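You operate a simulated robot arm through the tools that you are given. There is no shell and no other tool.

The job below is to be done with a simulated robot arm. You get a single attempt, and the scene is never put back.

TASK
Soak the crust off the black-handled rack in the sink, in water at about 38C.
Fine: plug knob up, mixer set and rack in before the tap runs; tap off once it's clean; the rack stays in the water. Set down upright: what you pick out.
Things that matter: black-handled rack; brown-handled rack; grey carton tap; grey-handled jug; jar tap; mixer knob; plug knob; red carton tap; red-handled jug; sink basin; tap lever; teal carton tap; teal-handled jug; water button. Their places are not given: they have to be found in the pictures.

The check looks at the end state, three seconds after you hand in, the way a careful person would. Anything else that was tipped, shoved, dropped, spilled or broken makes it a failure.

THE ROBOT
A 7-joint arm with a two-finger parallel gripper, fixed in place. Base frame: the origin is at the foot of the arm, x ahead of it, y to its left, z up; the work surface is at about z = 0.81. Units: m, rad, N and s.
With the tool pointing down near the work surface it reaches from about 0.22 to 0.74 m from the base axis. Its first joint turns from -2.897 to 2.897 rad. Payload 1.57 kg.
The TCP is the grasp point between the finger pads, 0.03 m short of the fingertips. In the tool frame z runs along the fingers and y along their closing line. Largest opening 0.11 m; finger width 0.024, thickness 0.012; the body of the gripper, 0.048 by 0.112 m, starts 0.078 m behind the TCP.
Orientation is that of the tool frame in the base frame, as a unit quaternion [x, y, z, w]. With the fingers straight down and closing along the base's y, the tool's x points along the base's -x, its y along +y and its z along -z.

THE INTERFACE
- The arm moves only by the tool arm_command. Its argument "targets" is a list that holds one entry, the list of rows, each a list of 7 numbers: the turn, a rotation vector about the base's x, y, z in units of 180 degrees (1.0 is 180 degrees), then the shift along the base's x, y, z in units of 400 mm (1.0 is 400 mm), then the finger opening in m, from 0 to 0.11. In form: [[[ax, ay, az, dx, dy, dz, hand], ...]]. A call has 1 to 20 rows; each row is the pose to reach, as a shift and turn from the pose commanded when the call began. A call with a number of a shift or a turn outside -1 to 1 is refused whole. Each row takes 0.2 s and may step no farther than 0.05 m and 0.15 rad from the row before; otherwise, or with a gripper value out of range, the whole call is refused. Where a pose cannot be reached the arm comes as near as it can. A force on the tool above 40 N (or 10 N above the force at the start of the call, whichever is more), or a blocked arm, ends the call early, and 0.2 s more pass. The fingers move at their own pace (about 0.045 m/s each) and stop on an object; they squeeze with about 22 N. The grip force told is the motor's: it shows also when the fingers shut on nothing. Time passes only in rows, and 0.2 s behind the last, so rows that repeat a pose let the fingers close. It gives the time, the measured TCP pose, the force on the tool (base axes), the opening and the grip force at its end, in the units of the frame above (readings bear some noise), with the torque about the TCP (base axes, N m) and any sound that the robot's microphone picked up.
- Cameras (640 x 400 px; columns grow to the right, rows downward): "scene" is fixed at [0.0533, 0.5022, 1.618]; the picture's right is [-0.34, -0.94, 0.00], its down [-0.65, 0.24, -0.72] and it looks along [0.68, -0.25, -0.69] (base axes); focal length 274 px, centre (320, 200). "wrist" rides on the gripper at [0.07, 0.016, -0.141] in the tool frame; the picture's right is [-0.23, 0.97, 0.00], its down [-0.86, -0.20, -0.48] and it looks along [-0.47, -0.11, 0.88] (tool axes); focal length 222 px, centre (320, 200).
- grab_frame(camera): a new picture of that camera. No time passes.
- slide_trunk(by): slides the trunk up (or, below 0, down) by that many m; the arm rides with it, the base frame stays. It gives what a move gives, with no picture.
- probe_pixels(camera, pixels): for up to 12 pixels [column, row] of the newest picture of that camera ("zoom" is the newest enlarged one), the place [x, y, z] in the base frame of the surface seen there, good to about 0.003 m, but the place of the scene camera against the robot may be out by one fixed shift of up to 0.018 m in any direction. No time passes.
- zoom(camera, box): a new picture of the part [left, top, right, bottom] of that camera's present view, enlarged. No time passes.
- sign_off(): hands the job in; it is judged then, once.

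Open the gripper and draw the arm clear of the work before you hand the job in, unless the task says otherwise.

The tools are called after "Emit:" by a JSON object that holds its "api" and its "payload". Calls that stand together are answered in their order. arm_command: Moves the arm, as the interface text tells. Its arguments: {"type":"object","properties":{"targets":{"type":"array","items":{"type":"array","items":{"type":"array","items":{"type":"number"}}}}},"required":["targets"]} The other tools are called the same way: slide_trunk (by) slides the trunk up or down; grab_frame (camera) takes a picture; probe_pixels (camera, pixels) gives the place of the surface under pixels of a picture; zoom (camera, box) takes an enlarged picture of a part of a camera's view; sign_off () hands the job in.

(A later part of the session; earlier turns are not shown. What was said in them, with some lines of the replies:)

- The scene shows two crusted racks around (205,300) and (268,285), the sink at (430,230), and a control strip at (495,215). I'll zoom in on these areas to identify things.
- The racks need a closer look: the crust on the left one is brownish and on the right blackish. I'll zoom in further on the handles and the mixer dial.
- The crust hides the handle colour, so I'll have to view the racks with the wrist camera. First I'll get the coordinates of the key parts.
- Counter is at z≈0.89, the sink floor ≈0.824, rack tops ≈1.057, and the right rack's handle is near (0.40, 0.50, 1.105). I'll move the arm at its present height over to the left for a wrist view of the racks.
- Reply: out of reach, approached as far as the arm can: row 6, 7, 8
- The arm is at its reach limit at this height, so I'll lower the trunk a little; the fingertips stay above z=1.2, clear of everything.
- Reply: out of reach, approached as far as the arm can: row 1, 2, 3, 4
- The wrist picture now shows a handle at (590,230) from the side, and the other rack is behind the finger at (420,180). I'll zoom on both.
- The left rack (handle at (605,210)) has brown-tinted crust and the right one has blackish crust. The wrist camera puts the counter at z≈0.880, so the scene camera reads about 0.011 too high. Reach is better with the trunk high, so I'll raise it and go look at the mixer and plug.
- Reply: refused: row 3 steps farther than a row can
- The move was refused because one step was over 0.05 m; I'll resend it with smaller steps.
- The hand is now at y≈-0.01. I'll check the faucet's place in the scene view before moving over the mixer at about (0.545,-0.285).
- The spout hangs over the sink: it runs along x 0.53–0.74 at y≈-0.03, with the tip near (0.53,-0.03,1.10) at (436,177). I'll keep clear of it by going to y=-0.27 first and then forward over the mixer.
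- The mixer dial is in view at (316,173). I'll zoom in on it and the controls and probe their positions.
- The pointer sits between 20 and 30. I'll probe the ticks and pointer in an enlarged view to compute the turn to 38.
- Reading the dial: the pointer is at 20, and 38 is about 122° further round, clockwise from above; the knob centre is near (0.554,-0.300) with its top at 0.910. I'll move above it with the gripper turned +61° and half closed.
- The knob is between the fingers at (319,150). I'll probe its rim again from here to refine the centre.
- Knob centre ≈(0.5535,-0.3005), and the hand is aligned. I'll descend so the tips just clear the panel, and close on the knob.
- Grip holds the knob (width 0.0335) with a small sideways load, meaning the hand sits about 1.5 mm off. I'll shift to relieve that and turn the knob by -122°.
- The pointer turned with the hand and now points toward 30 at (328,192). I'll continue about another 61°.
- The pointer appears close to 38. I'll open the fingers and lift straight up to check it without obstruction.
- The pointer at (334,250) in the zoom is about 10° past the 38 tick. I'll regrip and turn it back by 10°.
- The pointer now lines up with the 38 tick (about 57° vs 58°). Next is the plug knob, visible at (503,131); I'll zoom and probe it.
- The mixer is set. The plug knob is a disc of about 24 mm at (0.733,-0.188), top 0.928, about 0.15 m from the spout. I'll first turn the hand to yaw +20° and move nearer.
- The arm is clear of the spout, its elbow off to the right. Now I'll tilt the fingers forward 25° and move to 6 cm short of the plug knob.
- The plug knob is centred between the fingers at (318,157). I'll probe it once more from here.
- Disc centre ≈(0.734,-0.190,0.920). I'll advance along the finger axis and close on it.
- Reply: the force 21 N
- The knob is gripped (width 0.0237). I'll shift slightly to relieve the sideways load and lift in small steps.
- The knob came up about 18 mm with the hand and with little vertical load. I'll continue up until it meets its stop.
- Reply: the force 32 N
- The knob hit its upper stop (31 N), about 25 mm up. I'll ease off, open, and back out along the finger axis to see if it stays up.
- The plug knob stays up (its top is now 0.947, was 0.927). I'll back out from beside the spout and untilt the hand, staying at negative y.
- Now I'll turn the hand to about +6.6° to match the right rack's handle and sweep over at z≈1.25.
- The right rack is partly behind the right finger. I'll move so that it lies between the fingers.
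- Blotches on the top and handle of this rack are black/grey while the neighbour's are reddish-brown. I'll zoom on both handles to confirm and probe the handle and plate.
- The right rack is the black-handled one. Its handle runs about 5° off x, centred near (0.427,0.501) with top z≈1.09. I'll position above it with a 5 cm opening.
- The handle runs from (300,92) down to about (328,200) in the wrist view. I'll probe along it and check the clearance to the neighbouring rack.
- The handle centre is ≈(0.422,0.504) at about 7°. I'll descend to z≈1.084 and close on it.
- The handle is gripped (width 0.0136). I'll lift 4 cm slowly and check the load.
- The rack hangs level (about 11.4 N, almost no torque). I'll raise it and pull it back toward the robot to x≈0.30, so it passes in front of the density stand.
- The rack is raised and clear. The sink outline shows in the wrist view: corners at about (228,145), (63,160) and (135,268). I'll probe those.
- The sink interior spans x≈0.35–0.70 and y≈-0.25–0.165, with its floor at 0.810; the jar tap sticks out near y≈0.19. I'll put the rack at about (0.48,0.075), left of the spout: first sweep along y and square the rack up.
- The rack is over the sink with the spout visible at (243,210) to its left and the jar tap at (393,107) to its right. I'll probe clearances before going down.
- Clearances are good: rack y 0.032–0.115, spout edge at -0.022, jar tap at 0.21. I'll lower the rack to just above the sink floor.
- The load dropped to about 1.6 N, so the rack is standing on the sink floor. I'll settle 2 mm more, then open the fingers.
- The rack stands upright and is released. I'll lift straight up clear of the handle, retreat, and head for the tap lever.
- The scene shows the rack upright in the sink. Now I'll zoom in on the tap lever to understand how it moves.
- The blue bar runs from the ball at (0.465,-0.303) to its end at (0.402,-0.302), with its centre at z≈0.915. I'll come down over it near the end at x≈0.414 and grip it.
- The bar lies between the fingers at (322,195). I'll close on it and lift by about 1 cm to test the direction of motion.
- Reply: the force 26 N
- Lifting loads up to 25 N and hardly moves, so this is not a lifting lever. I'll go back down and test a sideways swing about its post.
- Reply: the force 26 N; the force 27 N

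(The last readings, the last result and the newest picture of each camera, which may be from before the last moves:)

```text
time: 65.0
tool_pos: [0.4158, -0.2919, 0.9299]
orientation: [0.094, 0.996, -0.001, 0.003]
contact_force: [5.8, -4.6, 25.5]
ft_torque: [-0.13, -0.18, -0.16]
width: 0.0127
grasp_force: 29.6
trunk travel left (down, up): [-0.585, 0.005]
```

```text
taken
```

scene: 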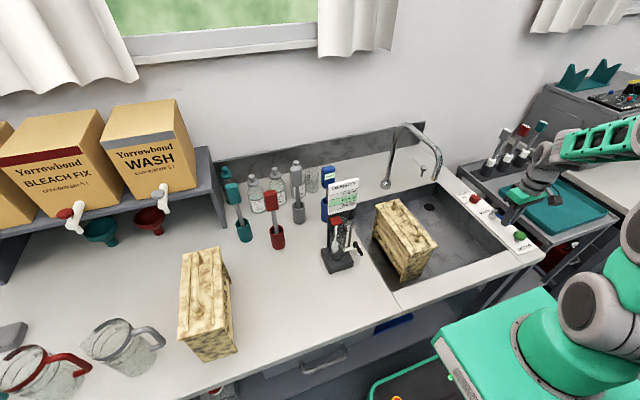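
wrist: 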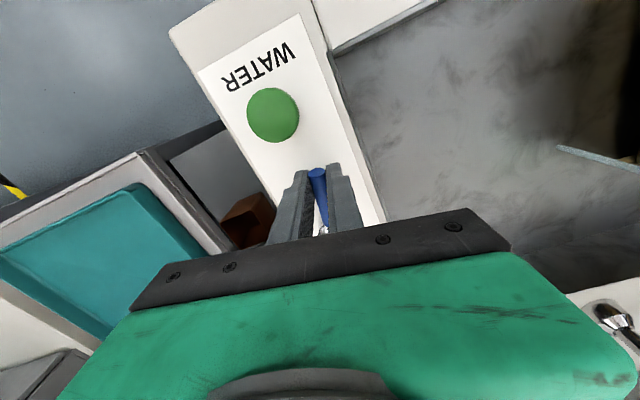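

The lever swings freely toward the sink (+y), only 4.6 N sideways; something new shows at (600,160). I'll check the scene for running water.

Emit:
{"api": "grab_frame", "payload": {"camera": "scene"}}

Emit:
{"api": "zoom", "payload": {"camera": "scene", "box": [370, 120, 550, 290]}}

```text
taken
```

scene: 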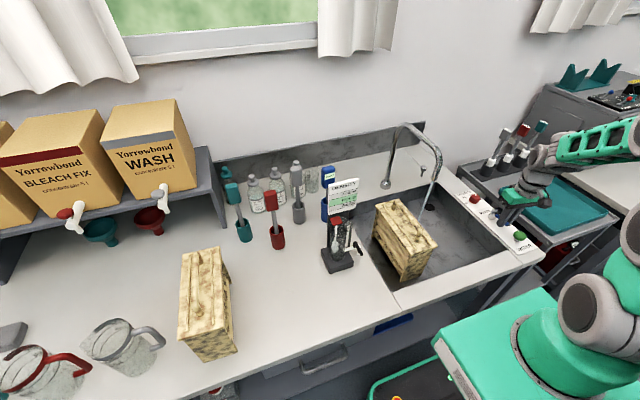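

```text
2.35 times, centred on (460, 205) of scene
```

zoom: 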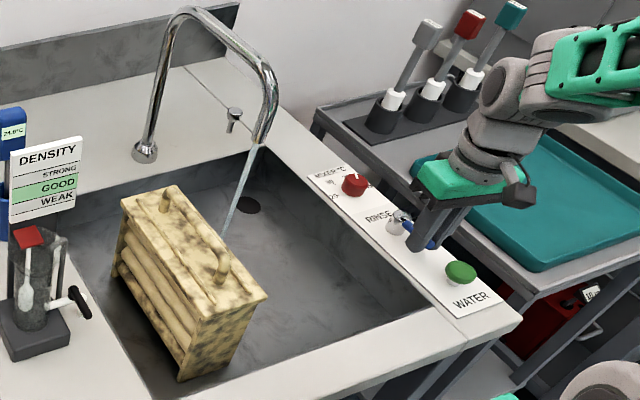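

Water now runs from the spout in a thin stream. I'll swing the lever further, to about 45°, along its arc around the post, while easing off the downward press.

Emit:
{"api": "arm_command", "payload": {"targets": [[[0, 0, -0.045, 0.005, 0.017, 0.008, 0.0], [0, 0, -0.09, 0.013, 0.035, 0.01, 0.0], [0, 0, -0.135, 0.023, 0.0495, 0.01, 0.0], [0, 0, -0.18, 0.035, 0.063, 0.01, 0.0]]]}}

Emit:
{"api": "zoom", "payload": {"camera": "scene", "box": [370, 120, 550, 290]}}

Emit:
{"api": "grab_frame", "payload": {"camera": "wrist"}}

```text
time: 66.0
tool_pos: [0.4278, -0.268, 0.9295]
orientation: [0.37, 0.929, 0.002, -0.003]
contact_force: [8.4, -18.5, -17.0]
ft_torque: [-0.31, -0.14, -0.35]
width: 0.0127
grasp_force: 29.1
trunk travel left (down, up): [-0.585, 0.005]
```

```text
2.35 times, centred on (460, 205) of scene
```

zoom: 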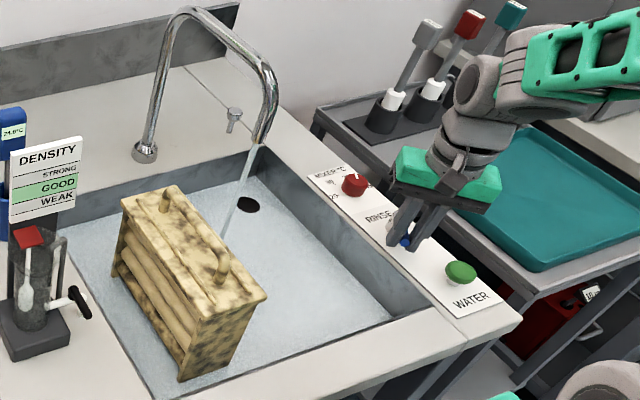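

```text
taken
```

wrist: 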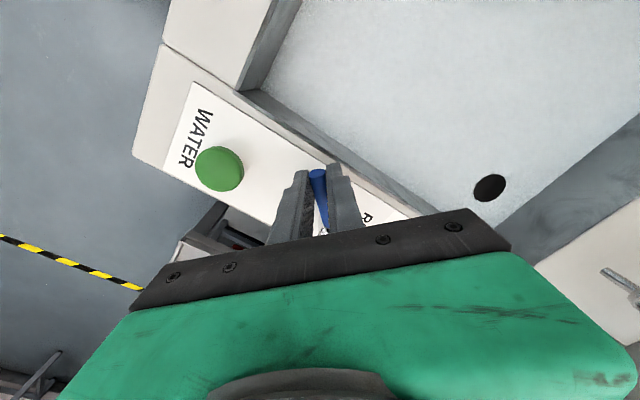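

Water is filling the basin quickly. I'll hold the lever here briefly (0.6 s) and watch the level.

Emit:
{"api": "arm_command", "payload": {"targets": [[[0, 0, 0, 0, -0.003, 0, 0.0], [0, 0, 0, 0, -0.003, 0, 0.0]]]}}

Emit:
{"api": "grab_frame", "payload": {"camera": "scene"}}

Emit:
{"api": "probe_pixels", "payload": {"camera": "scene", "pixels": [[450, 240], [470, 240], [410, 190], [440, 250], [475, 230]]}}

Emit:
{"api": "zoom", "payload": {"camera": "scene", "box": [360, 170, 500, 300]}}

```text
time: 66.6
tool_pos: [0.4282, -0.2672, 0.9294]
orientation: [0.369, 0.929, 0.001, -0.003]
contact_force: [2.0, -10.4, -18.8]
ft_torque: [0.03, 0.26, -0.39]
width: 0.0127
grasp_force: 29.9
trunk travel left (down, up): [-0.585, 0.005]
```

```text
taken
```

scene: 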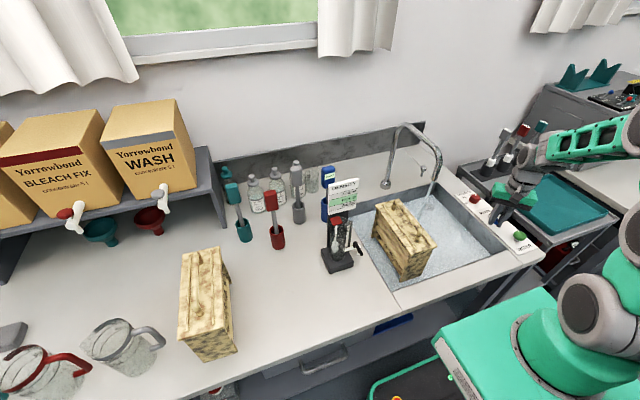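

```text
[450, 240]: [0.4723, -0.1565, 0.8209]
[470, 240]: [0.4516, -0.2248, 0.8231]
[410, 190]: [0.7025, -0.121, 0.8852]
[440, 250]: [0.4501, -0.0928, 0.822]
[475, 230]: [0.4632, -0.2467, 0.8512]
```

```text
3.08 times, centred on (430, 235) of scene
```

zoom: 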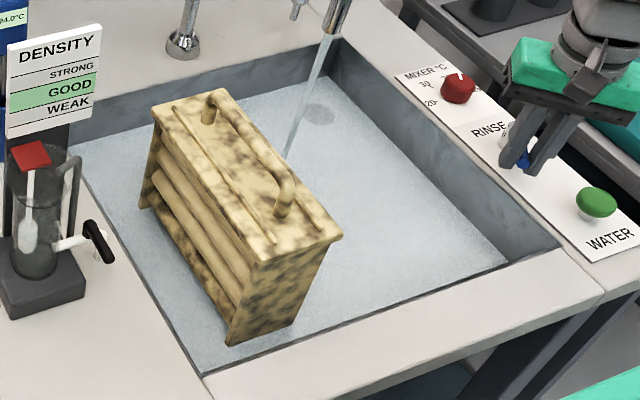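

The level is rising slowly (perhaps 1 cm) and the crust is still there. I'll hold for another second and look again.

Emit:
{"api": "arm_command", "payload": {"targets": [[[0, 0, 0, 0, 0, 0, 0.0], [0, 0, 0, 0, 0, 0, 0.0], [0, 0, 0, 0, 0, 0, 0.0], [0, 0, 0, 0, 0, 0, 0.0]]]}}

Emit:
{"api": "zoom", "payload": {"camera": "scene", "box": [360, 170, 500, 300]}}

```text
time: 67.6
tool_pos: [0.4274, -0.2661, 0.9295]
orientation: [0.37, 0.929, 0.001, -0.001]
contact_force: [-4.8, -4.1, -25.3]
ft_torque: [-0.02, 0.15, -0.34]
width: 0.0129
grasp_force: 29.7
trunk travel left (down, up): [-0.585, 0.005]
```

```text
3.08 times, centred on (430, 235) of scene
```

zoom: 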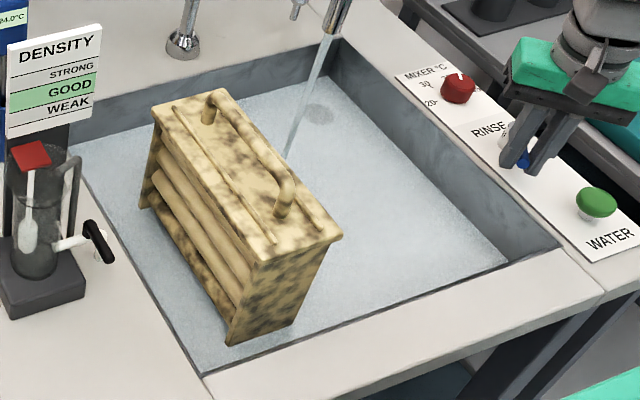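

There's little change in one second, so there's no overflow danger yet. I'll hold for 3 s.

Emit:
{"api": "arm_command", "payload": {"targets": [[[0, 0, 0, 0, 0, -0.003, 0.0], [0, 0, 0, 0, 0, -0.005, 0.0], [0, 0, 0, 0, 0, -0.005, 0.0], [0, 0, 0, 0, 0, -0.005, 0.0], [0, 0, 0, 0, 0, -0.005, 0.0], [0, 0, 0, 0, 0, -0.005, 0.0], [0, 0, 0, 0, 0, -0.005, 0.0], [0, 0, 0, 0, 0, -0.005, 0.0], [0, 0, 0, 0, 0, -0.005, 0.0], [0, 0, 0, 0, 0, -0.005, 0.0], [0, 0, 0, 0, 0, -0.005, 0.0], [0, 0, 0, 0, 0, -0.005, 0.0], [0, 0, 0, 0, 0, -0.005, 0.0], [0, 0, 0, 0, 0, -0.005, 0.0], [0, 0, 0, 0, 0, -0.005, 0.0]]]}}

Emit:
{"api": "zoom", "payload": {"camera": "scene", "box": [360, 170, 500, 300]}}

Emit:
{"api": "grab_frame", "payload": {"camera": "wrist"}}

```text
time: 70.8
tool_pos: [0.4279, -0.2665, 0.93]
orientation: [0.37, 0.929, 0.001, 0.0]
contact_force: [-12.6, 2.7, -3.7]
ft_torque: [-0.12, 0.1, -0.38]
width: 0.0129
grasp_force: 29.5
trunk travel left (down, up): [-0.585, 0.005]
```

```text
3.08 times, centred on (430, 235) of scene
```

zoom: 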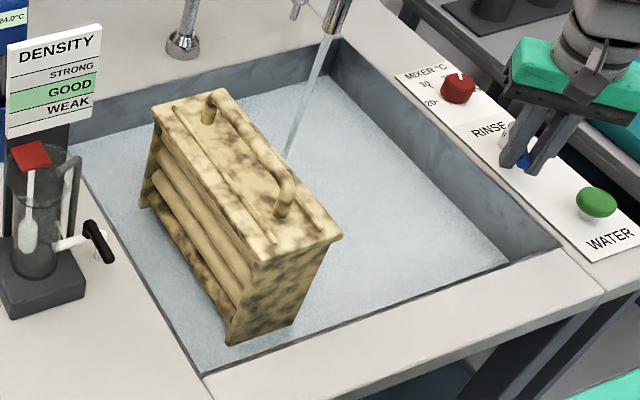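

```text
taken
```

wrist: 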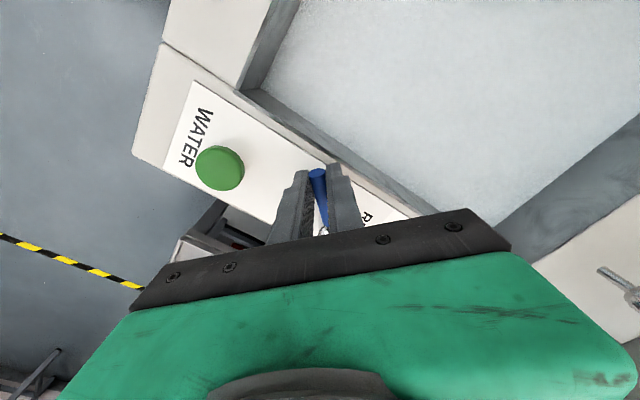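

The level is creeping up (the drain is now hidden by water), and the crust is unchanged so far. I'll hold for another 4 s.

Emit:
{"api": "arm_command", "payload": {"targets": [[[0, 0, 0, 0.004, 0, 0, 0.0], [0, 0, 0, 0.004, 0, 0, 0.0], [0, 0, 0, 0.004, 0, 0, 0.0], [0, 0, 0, 0.004, 0, 0, 0.0], [0, 0, 0, 0.004, 0, 0, 0.0], [0, 0, 0, 0.004, 0, 0, 0.0], [0, 0, 0, 0.004, 0, 0, 0.0], [0, 0, 0, 0.004, 0, 0, 0.0], [0, 0, 0, 0.004, 0, 0, 0.0], [0, 0, 0, 0.004, 0, 0, 0.0], [0, 0, 0, 0.004, 0, 0, 0.0], [0, 0, 0, 0.004, 0, 0, 0.0], [0, 0, 0, 0.004, 0, 0, 0.0], [0, 0, 0, 0.004, 0, 0, 0.0], [0, 0, 0, 0.004, 0, 0, 0.0], [0, 0, 0, 0.004, 0, 0, 0.0], [0, 0, 0, 0.004, 0, 0, 0.0], [0, 0, 0, 0.004, 0, 0, 0.0], [0, 0, 0, 0.004, 0, 0, 0.0], [0, 0, 0, 0.004, 0, 0, 0.0]]]}}

Emit:
{"api": "zoom", "payload": {"camera": "scene", "box": [360, 170, 500, 300]}}

```text
time: 75.0
tool_pos: [0.4282, -0.2674, 0.9307]
orientation: [0.369, 0.929, 0.001, 0.0]
contact_force: [-21.0, 2.4, -1.8]
ft_torque: [-0.07, 0.34, -0.69]
width: 0.013
grasp_force: 29.6
trunk travel left (down, up): [-0.585, 0.005]
```

```text
3.08 times, centred on (430, 235) of scene
```

zoom: 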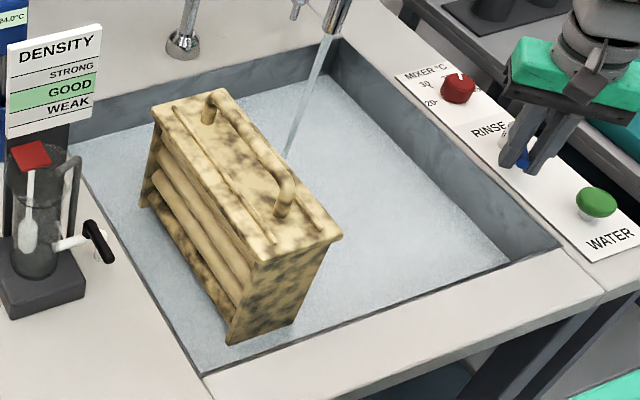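

The side load shows I pressed the wrong way in x; I'll back that off. I'll also zoom finer on the waterline to measure the rise.

Emit:
{"api": "arm_command", "payload": {"targets": [[[0, 0, 0, -0.008, 0, 0, 0.0], [0, 0, 0, -0.008, 0, 0, 0.0]]]}}

Emit:
{"api": "grab_frame", "payload": {"camera": "scene"}}

Emit:
{"api": "zoom", "payload": {"camera": "scene", "box": [440, 220, 500, 270]}}

Emit:
{"api": "probe_pixels", "payload": {"camera": "scene", "pixels": [[450, 240], [460, 235], [430, 208], [440, 250], [412, 192], [412, 196]]}}

Emit:
{"api": "zoom", "payload": {"camera": "scene", "box": [400, 170, 460, 230]}}

```text
time: 75.6
tool_pos: [0.4282, -0.2663, 0.9296]
orientation: [0.367, 0.93, 0.001, 0.002]
contact_force: [-3.5, 0.9, -2.5]
ft_torque: [0.05, 0.12, -0.12]
width: 0.0126
grasp_force: 29.6
trunk travel left (down, up): [-0.585, 0.005]
```

```text
taken
```

scene: 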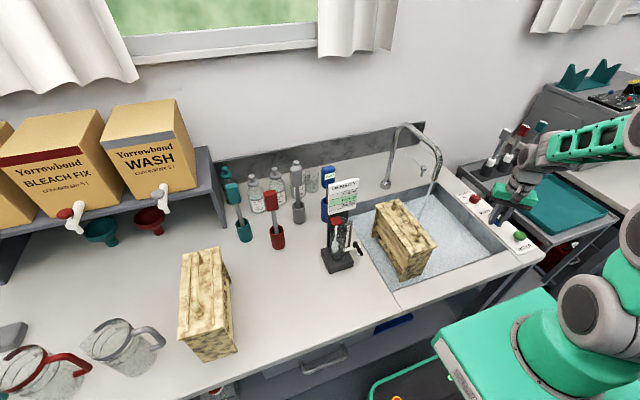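

```text
8.00 times, centred on (470, 245) of scene
```

zoom: 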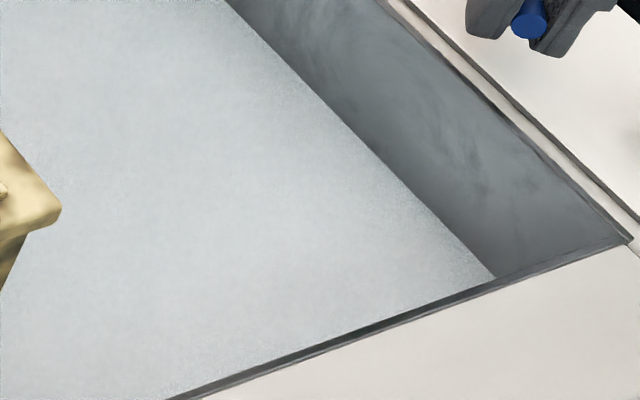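

```text
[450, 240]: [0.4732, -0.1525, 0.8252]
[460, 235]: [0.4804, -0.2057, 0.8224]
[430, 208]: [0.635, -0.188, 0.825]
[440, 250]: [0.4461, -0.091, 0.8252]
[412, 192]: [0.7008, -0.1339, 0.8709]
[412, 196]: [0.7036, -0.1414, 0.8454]
```

```text
6.67 times, centred on (430, 200) of scene
```

zoom: 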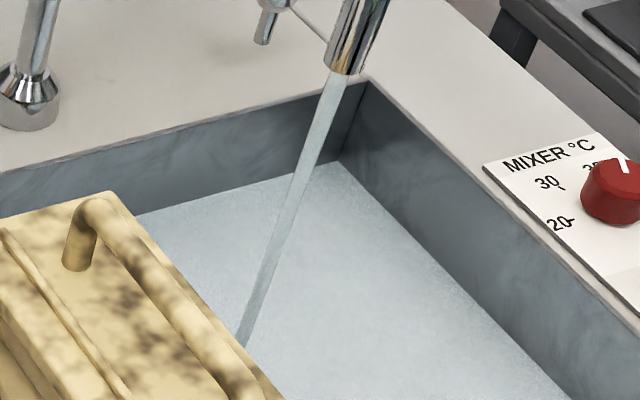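

Probes suggest only a few millimetres of water after 9 s, so I'll see if the lever opens further, up to about 60°.

Emit:
{"api": "arm_command", "payload": {"targets": [[[0, 0, -0.0444, 0.015, 0.011, 0, 0.0], [0, 0, -0.0889, 0.03, 0.02, 0, 0.0]]]}}

Emit:
{"api": "grab_frame", "payload": {"camera": "wrist"}}

Emit:
{"api": "zoom", "payload": {"camera": "scene", "box": [400, 150, 520, 250]}}

```text
time: 76.2
tool_pos: [0.4388, -0.2589, 0.9298]
orientation: [0.494, 0.869, 0.001, 0.002]
contact_force: [-5.5, 3.4, -0.1]
ft_torque: [-0.33, -0.13, -0.15]
width: 0.0129
grasp_force: 29.7
trunk travel left (down, up): [-0.585, 0.005]
```

```text
taken
```

wrist: 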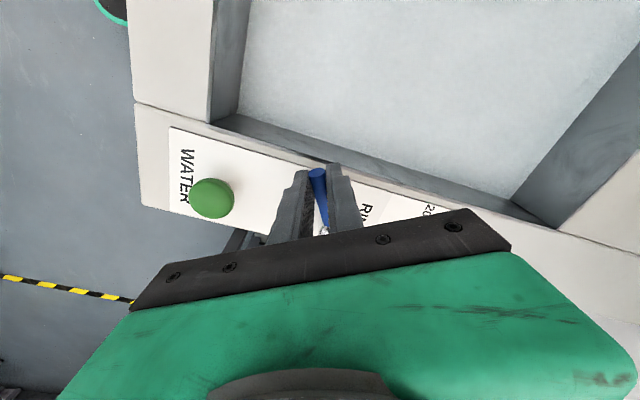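

```text
4.00 times, centred on (460, 200) of scene
```

zoom: 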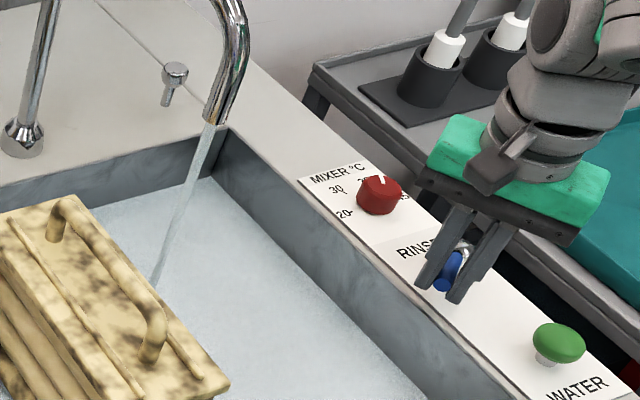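

It still turns freely. I'll open it on to about 80°.

Emit:
{"api": "arm_command", "payload": {"targets": [[[0, 0, -0.0444, 0.019, 0.01, 0, 0.0], [0, 0, -0.0889, 0.0365, 0.016, 0, 0.0], [0, 0, -0.12, 0.048, 0.018, 0, 0.0]]]}}

Emit:
{"api": "grab_frame", "payload": {"camera": "wrist"}}

Emit:
{"api": "zoom", "payload": {"camera": "scene", "box": [400, 150, 520, 250]}}

```text
time: 77.0
tool_pos: [0.4575, -0.252, 0.9304]
orientation: [0.649, 0.76, 0.0, 0.001]
contact_force: [-11.4, -4.6, 1.5]
ft_torque: [-0.39, 0.04, 0.42]
width: 0.0127
grasp_force: 29.2
trunk travel left (down, up): [-0.585, 0.005]
```

```text
taken
```

wrist: 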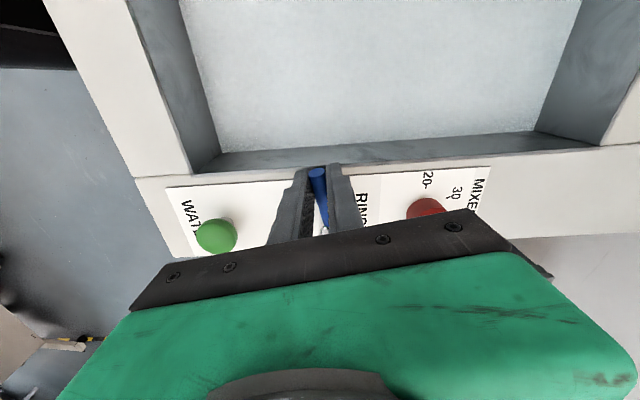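

```text
4.00 times, centred on (460, 200) of scene
```

zoom: 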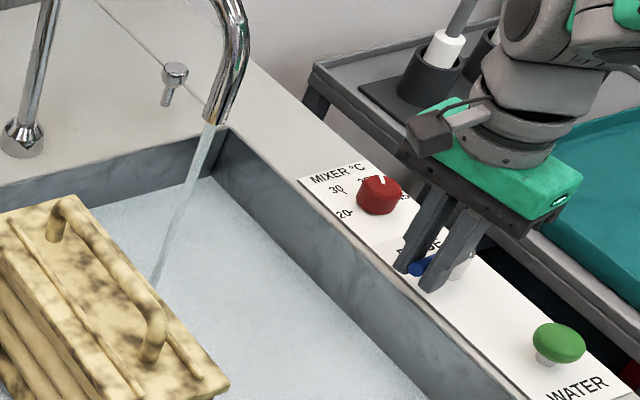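

The lever is near its stop at about 80°, with the bar pointing at the sink. I'll ease back slightly and wait 4 s.

Emit:
{"api": "arm_command", "payload": {"targets": [[[0, 0, 0.01, -0.006, 0, 0, 0.0], [0, 0, 0.01, -0.006, 0, 0, 0.0], [0, 0, 0.01, -0.006, 0, 0, 0.0], [0, 0, 0.01, -0.006, 0, 0, 0.0], [0, 0, 0.01, -0.006, 0, 0, 0.0], [0, 0, 0.01, -0.006, 0, 0, 0.0], [0, 0, 0.01, -0.006, 0, 0, 0.0], [0, 0, 0.01, -0.006, 0, 0, 0.0], [0, 0, 0.01, -0.006, 0, 0, 0.0], [0, 0, 0.01, -0.006, 0, 0, 0.0], [0, 0, 0.01, -0.006, 0, 0, 0.0], [0, 0, 0.01, -0.006, 0, 0, 0.0], [0, 0, 0.01, -0.006, 0, 0, 0.0], [0, 0, 0.01, -0.006, 0, 0, 0.0], [0, 0, 0.01, -0.006, 0, 0, 0.0], [0, 0, 0.01, -0.006, 0, 0, 0.0], [0, 0, 0.01, -0.006, 0, 0, 0.0], [0, 0, 0.01, -0.006, 0, 0, 0.0], [0, 0, 0.01, -0.006, 0, 0, 0.0], [0, 0, 0.01, -0.006, 0, 0, 0.0]]]}}

Emit:
{"api": "grab_frame", "payload": {"camera": "scene"}}

Emit:
{"api": "zoom", "payload": {"camera": "scene", "box": [360, 170, 500, 300]}}

Emit:
{"api": "probe_pixels", "payload": {"camera": "scene", "pixels": [[450, 240], [460, 235], [430, 208], [440, 250], [445, 230], [455, 245]]}}

```text
time: 81.2
tool_pos: [0.456, -0.253, 0.9306]
orientation: [0.637, 0.771, 0.0, 0.001]
contact_force: [-2.7, -10.6, 17.4]
ft_torque: [-0.17, 0.06, -0.22]
width: 0.0127
grasp_force: 30.0
trunk travel left (down, up): [-0.585, 0.005]
```

```text
taken
```

scene: 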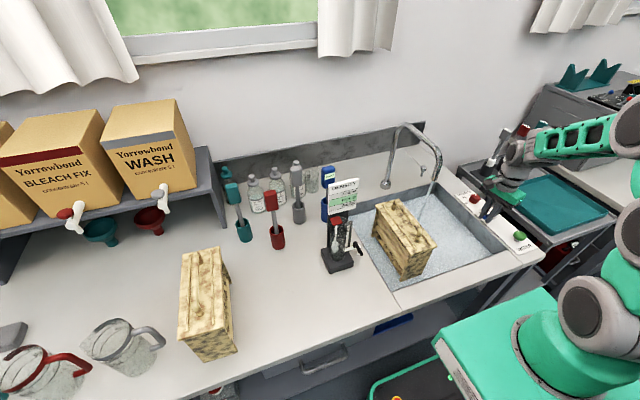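

```text
3.08 times, centred on (430, 235) of scene
```

zoom: 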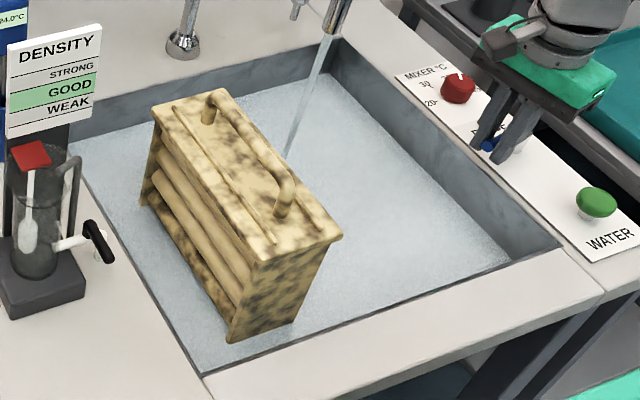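

```text
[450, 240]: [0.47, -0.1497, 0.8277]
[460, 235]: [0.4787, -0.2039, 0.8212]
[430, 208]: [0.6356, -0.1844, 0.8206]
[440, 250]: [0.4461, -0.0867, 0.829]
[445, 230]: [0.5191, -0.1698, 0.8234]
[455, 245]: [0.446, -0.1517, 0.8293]
```

The level is rising slowly (now about 6 mm) and the crust is unchanged. I'll relax the grip around the lever and keep waiting.

Emit:
{"api": "arm_command", "payload": {"targets": [[[0, 0, 0, 0, 0, 0, 0.03], [0, 0, 0, 0, 0, 0, 0.03], [0, 0, 0, 0, 0, 0, 0.03], [0, 0, 0, 0, 0, 0, 0.03], [0, 0, 0, 0, 0, 0, 0.03], [0, 0, 0, 0, 0, 0, 0.03], [0, 0, 0, 0, 0, 0, 0.03], [0, 0, 0, 0, 0, 0, 0.03], [0, 0, 0, 0, 0, 0, 0.03], [0, 0, 0, 0, 0, 0, 0.03], [0, 0, 0, 0, 0, 0, 0.03], [0, 0, 0, 0, 0, 0, 0.03], [0, 0, 0, 0, 0, 0, 0.03], [0, 0, 0, 0, 0, 0, 0.03], [0, 0, 0, 0, 0, 0, 0.03], [0, 0, 0, 0, 0, 0, 0.03], [0, 0, 0, 0, 0, 0, 0.03], [0, 0, 0, 0, 0, 0, 0.03], [0, 0, 0, 0, 0, 0, 0.03], [0, 0, 0, 0, 0, 0, 0.03]]]}}

Emit:
{"api": "zoom", "payload": {"camera": "scene", "box": [360, 170, 500, 300]}}

Emit:
{"api": "grab_frame", "payload": {"camera": "wrist"}}

```text
time: 85.4
tool_pos: [0.455, -0.252, 0.9301]
orientation: [0.637, 0.771, 0.001, 0.001]
contact_force: [-0.1, 1.5, 0.7]
ft_torque: [-0.01, 0.04, -0.01]
width: 0.0298
grasp_force: 0.1
trunk travel left (down, up): [-0.585, 0.005]
```

```text
3.08 times, centred on (430, 235) of scene
```

zoom: 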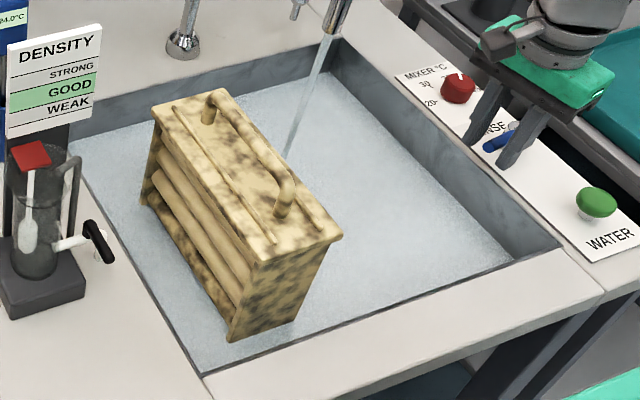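

```text
taken
```

wrist: 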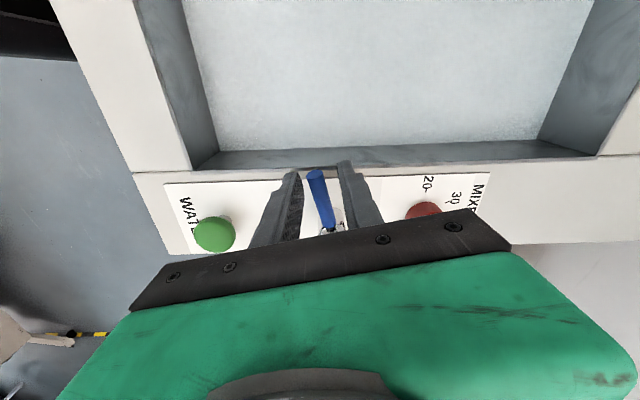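

The lever stays open and the level keeps rising (corner now at (514,258)). I'll wait about 8 s.

Emit:
{"api": "arm_command", "payload": {"targets": [[[0, 0, 0, 0, 0, 0, 0.03], [0, 0, 0, 0, 0, 0, 0.03], [0, 0, 0, 0, 0, 0, 0.03], [0, 0, 0, 0, 0, 0, 0.03], [0, 0, 0, 0, 0, 0, 0.03], [0, 0, 0, 0, 0, 0, 0.03], [0, 0, 0, 0, 0, 0, 0.03], [0, 0, 0, 0, 0, 0, 0.03], [0, 0, 0, 0, 0, 0, 0.03], [0, 0, 0, 0, 0, 0, 0.03], [0, 0, 0, 0, 0, 0, 0.03], [0, 0, 0, 0, 0, 0, 0.03], [0, 0, 0, 0, 0, 0, 0.03], [0, 0, 0, 0, 0, 0, 0.03], [0, 0, 0, 0, 0, 0, 0.03], [0, 0, 0, 0, 0, 0, 0.03], [0, 0, 0, 0, 0, 0, 0.03], [0, 0, 0, 0, 0, 0, 0.03], [0, 0, 0, 0, 0, 0, 0.03], [0, 0, 0, 0, 0, 0, 0.03]]]}}

Emit:
{"api": "arm_command", "payload": {"targets": [[[0, 0, 0, 0, 0, 0, 0.03], [0, 0, 0, 0, 0, 0, 0.03], [0, 0, 0, 0, 0, 0, 0.03], [0, 0, 0, 0, 0, 0, 0.03], [0, 0, 0, 0, 0, 0, 0.03], [0, 0, 0, 0, 0, 0, 0.03], [0, 0, 0, 0, 0, 0, 0.03], [0, 0, 0, 0, 0, 0, 0.03], [0, 0, 0, 0, 0, 0, 0.03], [0, 0, 0, 0, 0, 0, 0.03], [0, 0, 0, 0, 0, 0, 0.03], [0, 0, 0, 0, 0, 0, 0.03], [0, 0, 0, 0, 0, 0, 0.03], [0, 0, 0, 0, 0, 0, 0.03], [0, 0, 0, 0, 0, 0, 0.03], [0, 0, 0, 0, 0, 0, 0.03], [0, 0, 0, 0, 0, 0, 0.03], [0, 0, 0, 0, 0, 0, 0.03], [0, 0, 0, 0, 0, 0, 0.03], [0, 0, 0, 0, 0, 0, 0.03]]]}}

Emit:
{"api": "zoom", "payload": {"camera": "scene", "box": [360, 170, 500, 300]}}

```text
time: 89.6
tool_pos: [0.456, -0.2519, 0.9297]
orientation: [0.637, 0.771, 0.001, 0.001]
contact_force: [0.2, -0.3, -0.8]
ft_torque: [-0.01, -0.04, -0.01]
width: 0.0296
grasp_force: 0.1
trunk travel left (down, up): [-0.585, 0.005]
```

```text
time: 93.8
tool_pos: [0.4555, -0.2517, 0.9295]
orientation: [0.636, 0.771, 0.001, 0.001]
contact_force: [0.7, 0.0, 0.4]
ft_torque: [-0.01, 0.0, 0.01]
width: 0.0299
grasp_force: 0.1
trunk travel left (down, up): [-0.585, 0.005]
```

```text
3.08 times, centred on (430, 235) of scene
```

zoom: 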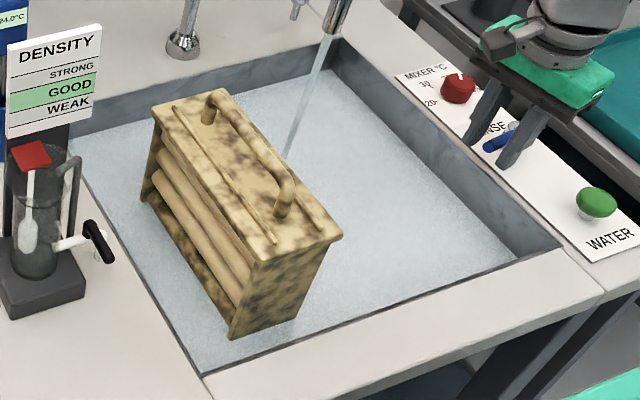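

The level is at roughly 20% of the depth (corner at (519,254)), still far below the rim, and the crust is beginning to darken. I'll keep waiting.

Emit:
{"api": "arm_command", "payload": {"targets": [[[0, 0, 0, 0, 0, 0, 0.03], [0, 0, 0, 0, 0, 0, 0.03], [0, 0, 0, 0, 0, 0, 0.03], [0, 0, 0, 0, 0, 0, 0.03], [0, 0, 0, 0, 0, 0, 0.03], [0, 0, 0, 0, 0, 0, 0.03], [0, 0, 0, 0, 0, 0, 0.03], [0, 0, 0, 0, 0, 0, 0.03], [0, 0, 0, 0, 0, 0, 0.03], [0, 0, 0, 0, 0, 0, 0.03], [0, 0, 0, 0, 0, 0, 0.03], [0, 0, 0, 0, 0, 0, 0.03], [0, 0, 0, 0, 0, 0, 0.03], [0, 0, 0, 0, 0, 0, 0.03], [0, 0, 0, 0, 0, 0, 0.03], [0, 0, 0, 0, 0, 0, 0.03], [0, 0, 0, 0, 0, 0, 0.03], [0, 0, 0, 0, 0, 0, 0.03], [0, 0, 0, 0, 0, 0, 0.03], [0, 0, 0, 0, 0, 0, 0.03]]]}}

Emit:
{"api": "arm_command", "payload": {"targets": [[[0, 0, 0, 0, 0, 0, 0.03], [0, 0, 0, 0, 0, 0, 0.03], [0, 0, 0, 0, 0, 0, 0.03], [0, 0, 0, 0, 0, 0, 0.03], [0, 0, 0, 0, 0, 0, 0.03], [0, 0, 0, 0, 0, 0, 0.03], [0, 0, 0, 0, 0, 0, 0.03], [0, 0, 0, 0, 0, 0, 0.03], [0, 0, 0, 0, 0, 0, 0.03], [0, 0, 0, 0, 0, 0, 0.03], [0, 0, 0, 0, 0, 0, 0.03], [0, 0, 0, 0, 0, 0, 0.03], [0, 0, 0, 0, 0, 0, 0.03], [0, 0, 0, 0, 0, 0, 0.03], [0, 0, 0, 0, 0, 0, 0.03], [0, 0, 0, 0, 0, 0, 0.03], [0, 0, 0, 0, 0, 0, 0.03], [0, 0, 0, 0, 0, 0, 0.03], [0, 0, 0, 0, 0, 0, 0.03], [0, 0, 0, 0, 0, 0, 0.03]]]}}

Emit:
{"api": "zoom", "payload": {"camera": "scene", "box": [360, 170, 500, 300]}}

```text
time: 98.0
tool_pos: [0.4554, -0.2517, 0.9275]
orientation: [0.637, 0.771, 0.0, 0.0]
contact_force: [-0.3, -0.2, 0.0]
ft_torque: [-0.02, -0.03, -0.03]
width: 0.03
grasp_force: 0.1
trunk travel left (down, up): [-0.585, 0.005]
```

```text
time: 102.2
tool_pos: [0.456, -0.2526, 0.9302]
orientation: [0.636, 0.771, 0.001, 0.001]
contact_force: [0.6, 0.3, 0.2]
ft_torque: [0.0, 0.02, 0.02]
width: 0.0301
grasp_force: 0.0
trunk travel left (down, up): [-0.585, 0.005]
```

```text
3.08 times, centred on (430, 235) of scene
```

zoom: 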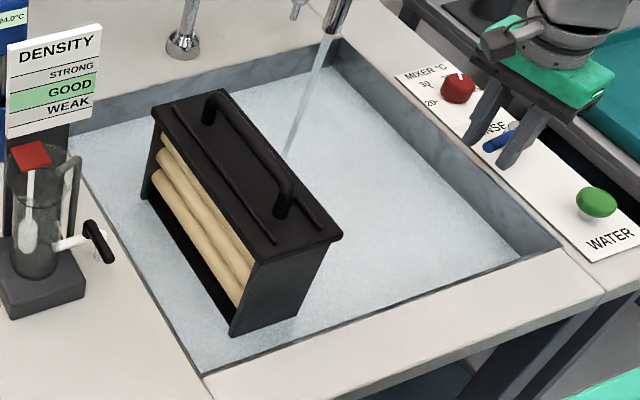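

The crust is gone: the rack is now clean with a black handle. I'll grip the lever and swing it back along its arc to shut the tap.

Emit:
{"api": "arm_command", "payload": {"targets": [[[0, 0, 0, 0, 0, 0, 0.0], [0, 0, 0, 0, 0, 0, 0.0], [0, 0, 0.0444, -0.017, -0.004, 0, 0.0], [0, 0, 0.0889, -0.0335, -0.011, 0, 0.0], [0, 0, 0.1333, -0.049, -0.0205, 0, 0.0], [0, 0, 0.1778, -0.063, -0.032, 0, 0.0], [0, 0, 0.2222, -0.075, -0.045, 0, 0.0], [0, 0, 0.2667, -0.085, -0.06, 0, 0.0], [0, 0, 0.3111, -0.0935, -0.076, 0, 0.0], [0, 0, 0.3556, -0.099, -0.093, 0, 0.0], [0, 0, 0.4, -0.103, -0.11, 0, 0.0], [0, 0, 0.4389, -0.104, -0.126, 0, 0.0], [0, 0, 0.4389, -0.104, -0.13, 0, 0.0]]]}}

Emit:
{"api": "grab_frame", "payload": {"camera": "scene"}}

Emit:
{"api": "grab_frame", "payload": {"camera": "wrist"}}

Emit:
{"api": "zoom", "payload": {"camera": "scene", "box": [390, 140, 530, 260]}}

```text
time: 105.0
tool_pos: [0.4146, -0.3033, 0.9297]
orientation: [-0.001, 1.0, 0.002, -0.001]
contact_force: [-9.3, 6.4, -9.8]
ft_torque: [0.04, -0.56, 0.12]
width: 0.0126
grasp_force: 29.9
trunk travel left (down, up): [-0.585, 0.005]
```

```text
taken
```

scene: 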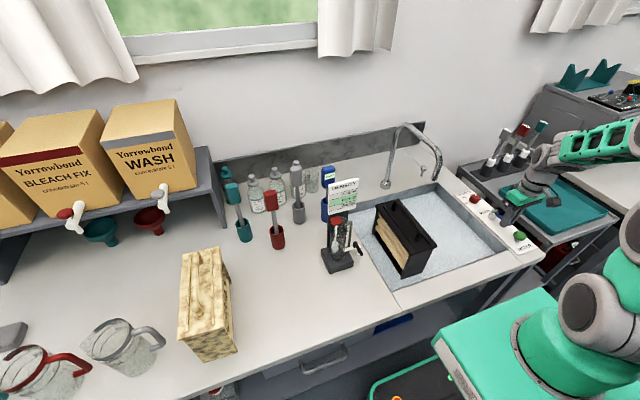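

```text
taken
```

wrist: 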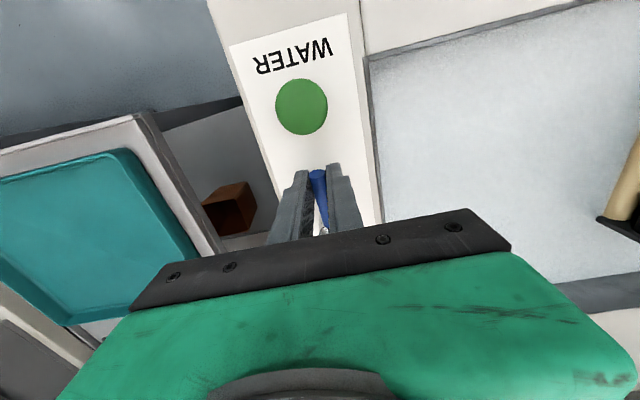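

```text
3.33 times, centred on (460, 200) of scene
```

zoom: 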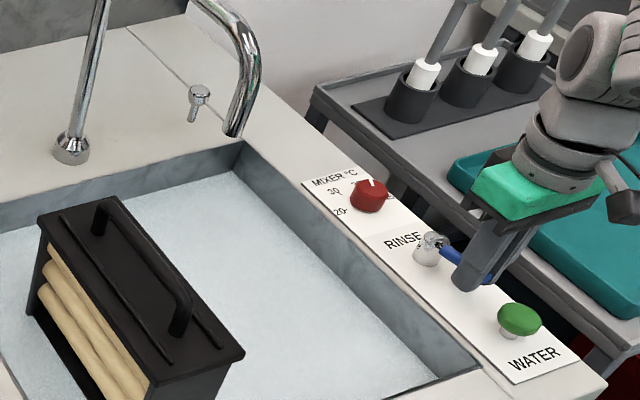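

The stream has stopped and the lever is back in its start position. I'll release it gently and lift the hand straight up and away.

Emit:
{"api": "arm_command", "payload": {"targets": [[[0, 0, 0, 0, 0, 0, 0.02], [0, 0, 0, 0, 0, 0, 0.04], [0, 0, 0, 0, 0, 0, 0.04], [0, 0, 0, 0, 0, 0.05, 0.04], [0, 0, 0, 0, 0, 0.15, 0.04], [0, 0, 0, 0, 0, 0.27, 0.04], [0, 0, 0, 0, 0, 0.39, 0.04], [0, 0, 0, 0, 0, 0.51, 0.04], [0, 0, 0, -0.08, 0.02, 0.6, 0.06], [0, 0, 0, -0.18, 0.06, 0.66, 0.08], [0, 0, 0, -0.22, 0.06, 0.66, 0.08]]]}}

Emit:
{"api": "grab_frame", "payload": {"camera": "scene"}}

Emit:
{"api": "grab_frame", "payload": {"camera": "wrist"}}

Emit:
{"api": "zoom", "payload": {"camera": "scene", "box": [350, 140, 540, 300]}}

Emit:
{"api": "zoom", "payload": {"camera": "scene", "box": [450, 180, 530, 250]}}

```text
time: 107.4
tool_pos: [0.3267, -0.279, 1.1938]
orientation: [0.0, 1.0, 0.0, -0.001]
contact_force: [0.0, 0.0, 0.6]
ft_torque: [-0.08, 0.01, 0.01]
width: 0.08
grasp_force: 0.1
trunk travel left (down, up): [-0.585, 0.005]
```

```text
taken
```

scene: 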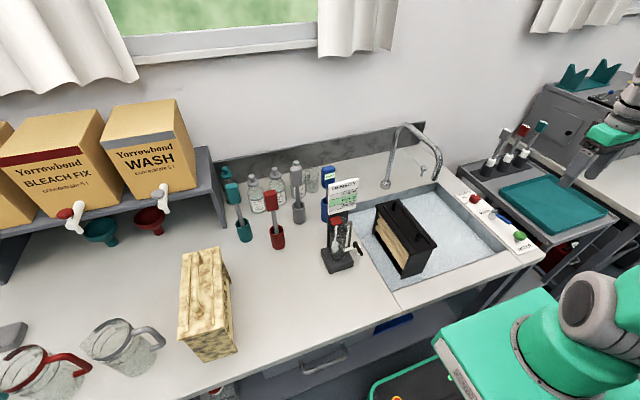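

```text
taken
```

wrist: 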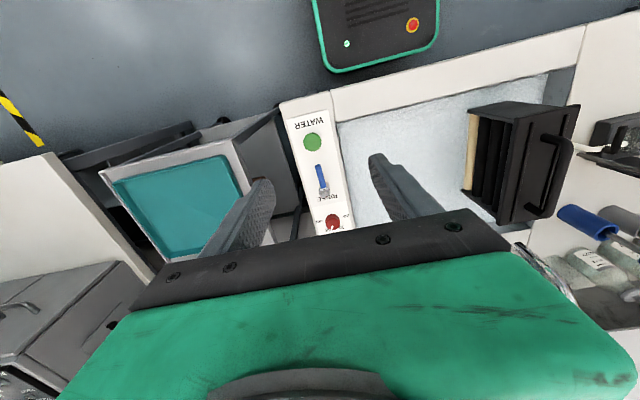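

```text
2.50 times, centred on (445, 220) of scene
```

zoom: 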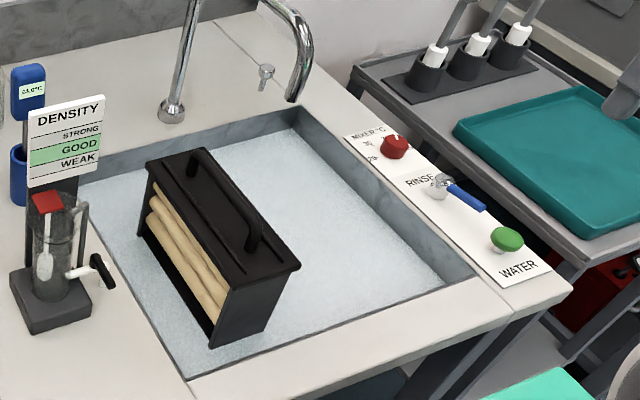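

```text
5.71 times, centred on (490, 215) of scene
```

zoom: 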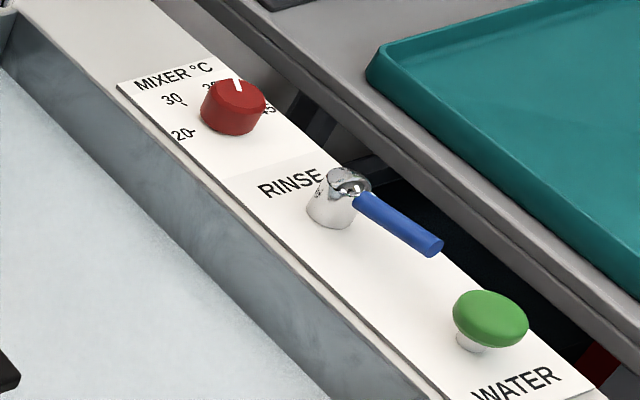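

The tap is off, the rack is upright in the water, and the plug knob is still up. I'll do a last zoom in the wrist view to verify the lever angle, the rack's cleanliness and the mixer.

Emit:
{"api": "zoom", "payload": {"camera": "wrist", "box": [450, 80, 590, 240]}}

Emit:
{"api": "zoom", "payload": {"camera": "wrist", "box": [280, 110, 370, 240]}}

Emit:
{"api": "probe_pixels", "payload": {"camera": "wrist", "pixels": [[318, 168], [321, 180], [324, 191], [345, 170], [420, 140]]}}

Emit:
{"api": "zoom", "payload": {"camera": "scene", "box": [365, 185, 445, 285]}}

```text
2.50 times, centred on (520, 160) of wrist
```

zoom: 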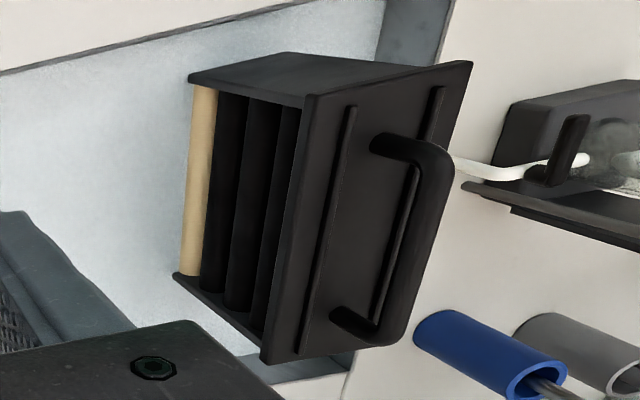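

```text
3.08 times, centred on (325, 175) of wrist
```

zoom: 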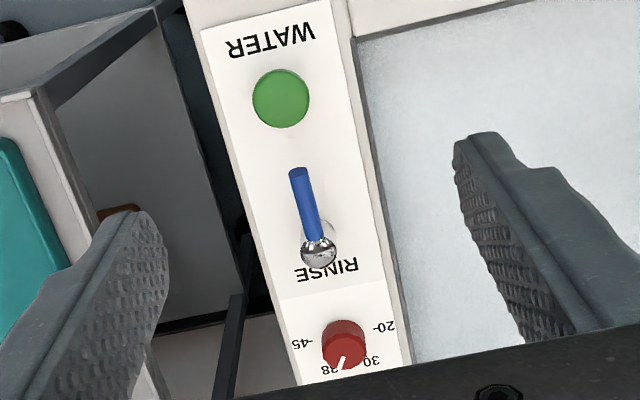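

```text
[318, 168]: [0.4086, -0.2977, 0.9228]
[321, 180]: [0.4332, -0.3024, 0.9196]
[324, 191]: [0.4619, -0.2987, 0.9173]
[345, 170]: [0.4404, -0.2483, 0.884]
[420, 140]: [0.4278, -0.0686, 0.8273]
```

```text
4.00 times, centred on (405, 235) of scene
```

zoom: 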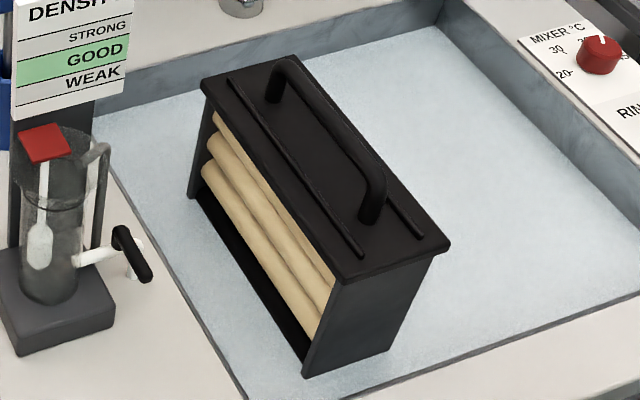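

Everything looks right: lever shut, mixer at 38, rack black and clean. The light rods in the side changed tone as the crust went, but I'll retreat further, wait a few seconds and compare them once more.

Emit:
{"api": "arm_command", "payload": {"targets": [[[0, 0, 0, 0, 0, 0.05, 0.08], [0, 0, 0, -0.02, 0.02, 0.1, 0.08], [0, 0, 0, -0.02, 0.02, 0.1, 0.08], [0, 0, 0, -0.02, 0.02, 0.1, 0.08], [0, 0, 0, -0.02, 0.02, 0.1, 0.08], [0, 0, 0, -0.02, 0.02, 0.1, 0.08], [0, 0, 0, -0.02, 0.02, 0.1, 0.08], [0, 0, 0, -0.02, 0.02, 0.1, 0.08], [0, 0, 0, -0.02, 0.02, 0.1, 0.08], [0, 0, 0, -0.02, 0.02, 0.1, 0.08], [0, 0, 0, -0.02, 0.02, 0.1, 0.08], [0, 0, 0, -0.02, 0.02, 0.1, 0.08], [0, 0, 0, -0.02, 0.02, 0.1, 0.08], [0, 0, 0, -0.02, 0.02, 0.1, 0.08], [0, 0, 0, -0.02, 0.02, 0.1, 0.08], [0, 0, 0, -0.02, 0.02, 0.1, 0.08], [0, 0, 0, -0.02, 0.02, 0.1, 0.08], [0, 0, 0, -0.02, 0.02, 0.1, 0.08], [0, 0, 0, -0.02, 0.02, 0.1, 0.08]]]}}

Emit:
{"api": "zoom", "payload": {"camera": "scene", "box": [365, 185, 445, 285]}}

Emit:
{"api": "grab_frame", "payload": {"camera": "scene"}}

Emit:
{"api": "zoom", "payload": {"camera": "scene", "box": [170, 240, 250, 370]}}

```text
time: 111.4
tool_pos: [0.3189, -0.2724, 1.2316]
orientation: [0.0, 1.0, 0.001, 0.0]
contact_force: [-0.7, -0.4, 0.3]
ft_torque: [-0.02, -0.01, -0.02]
width: 0.08
grasp_force: 0.0
trunk travel left (down, up): [-0.585, 0.005]
```

```text
4.00 times, centred on (405, 235) of scene
```

zoom: 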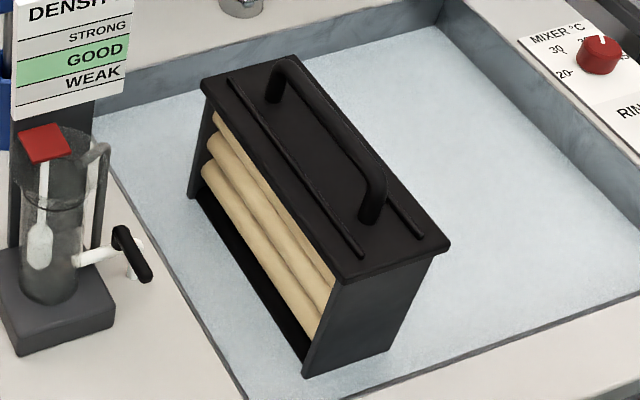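

```text
taken
```

scene: 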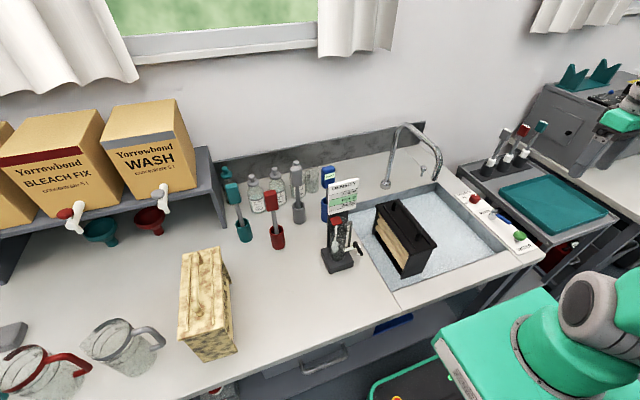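

```text
3.08 times, centred on (210, 305) of scene
```

zoom: 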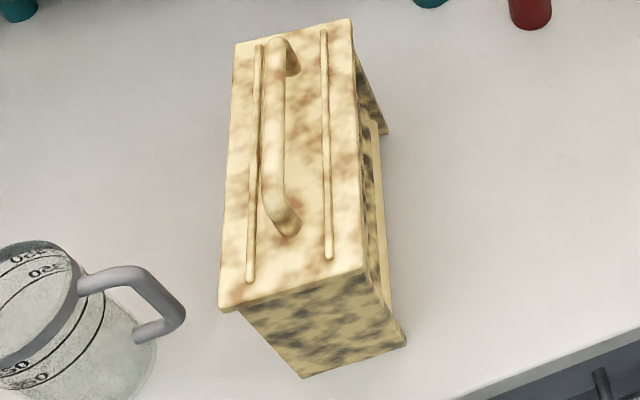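

Nothing has changed after the wait: the rack is clean and upright in the water, the tap is off, the plug knob is up, and the mixer is at 38. The other rack and objects are untouched and the hand is open and clear, so I'm handing in.

Emit:
{"api": "sign_off", "payload": {}}

```text
The job is handed in.
```

The black-handled rack is soaked clean and standing upright in the water in the sink, and the job is handed in. The result of the check has not come back to me.

- **Before the tap ran:** I pulled the plug knob up, where it stayed. I set the mixer pointer to the 38 mark, and stood the rack on the sink floor to the left of the spout. I did not measure the water temperature.
- **Which rack:** crust hid both handles, so I picked the rack with black rather than brown staining. The handle came out black once it was clean.
- **Soak:** the crust came off about 37 seconds after the tap was opened, with the water still well below the rim. I then shut the tap lever, and the stream stopped.
- **Pale rods:** the rods along one side of the rack are pale tan. They looked the same after a few more seconds in the water, so I took that to be their own colour and not crust.
- **Everything else:** the brown-handled rack, jugs, jar and cartons were not touched. The gripper is open and the arm is clear of the work.
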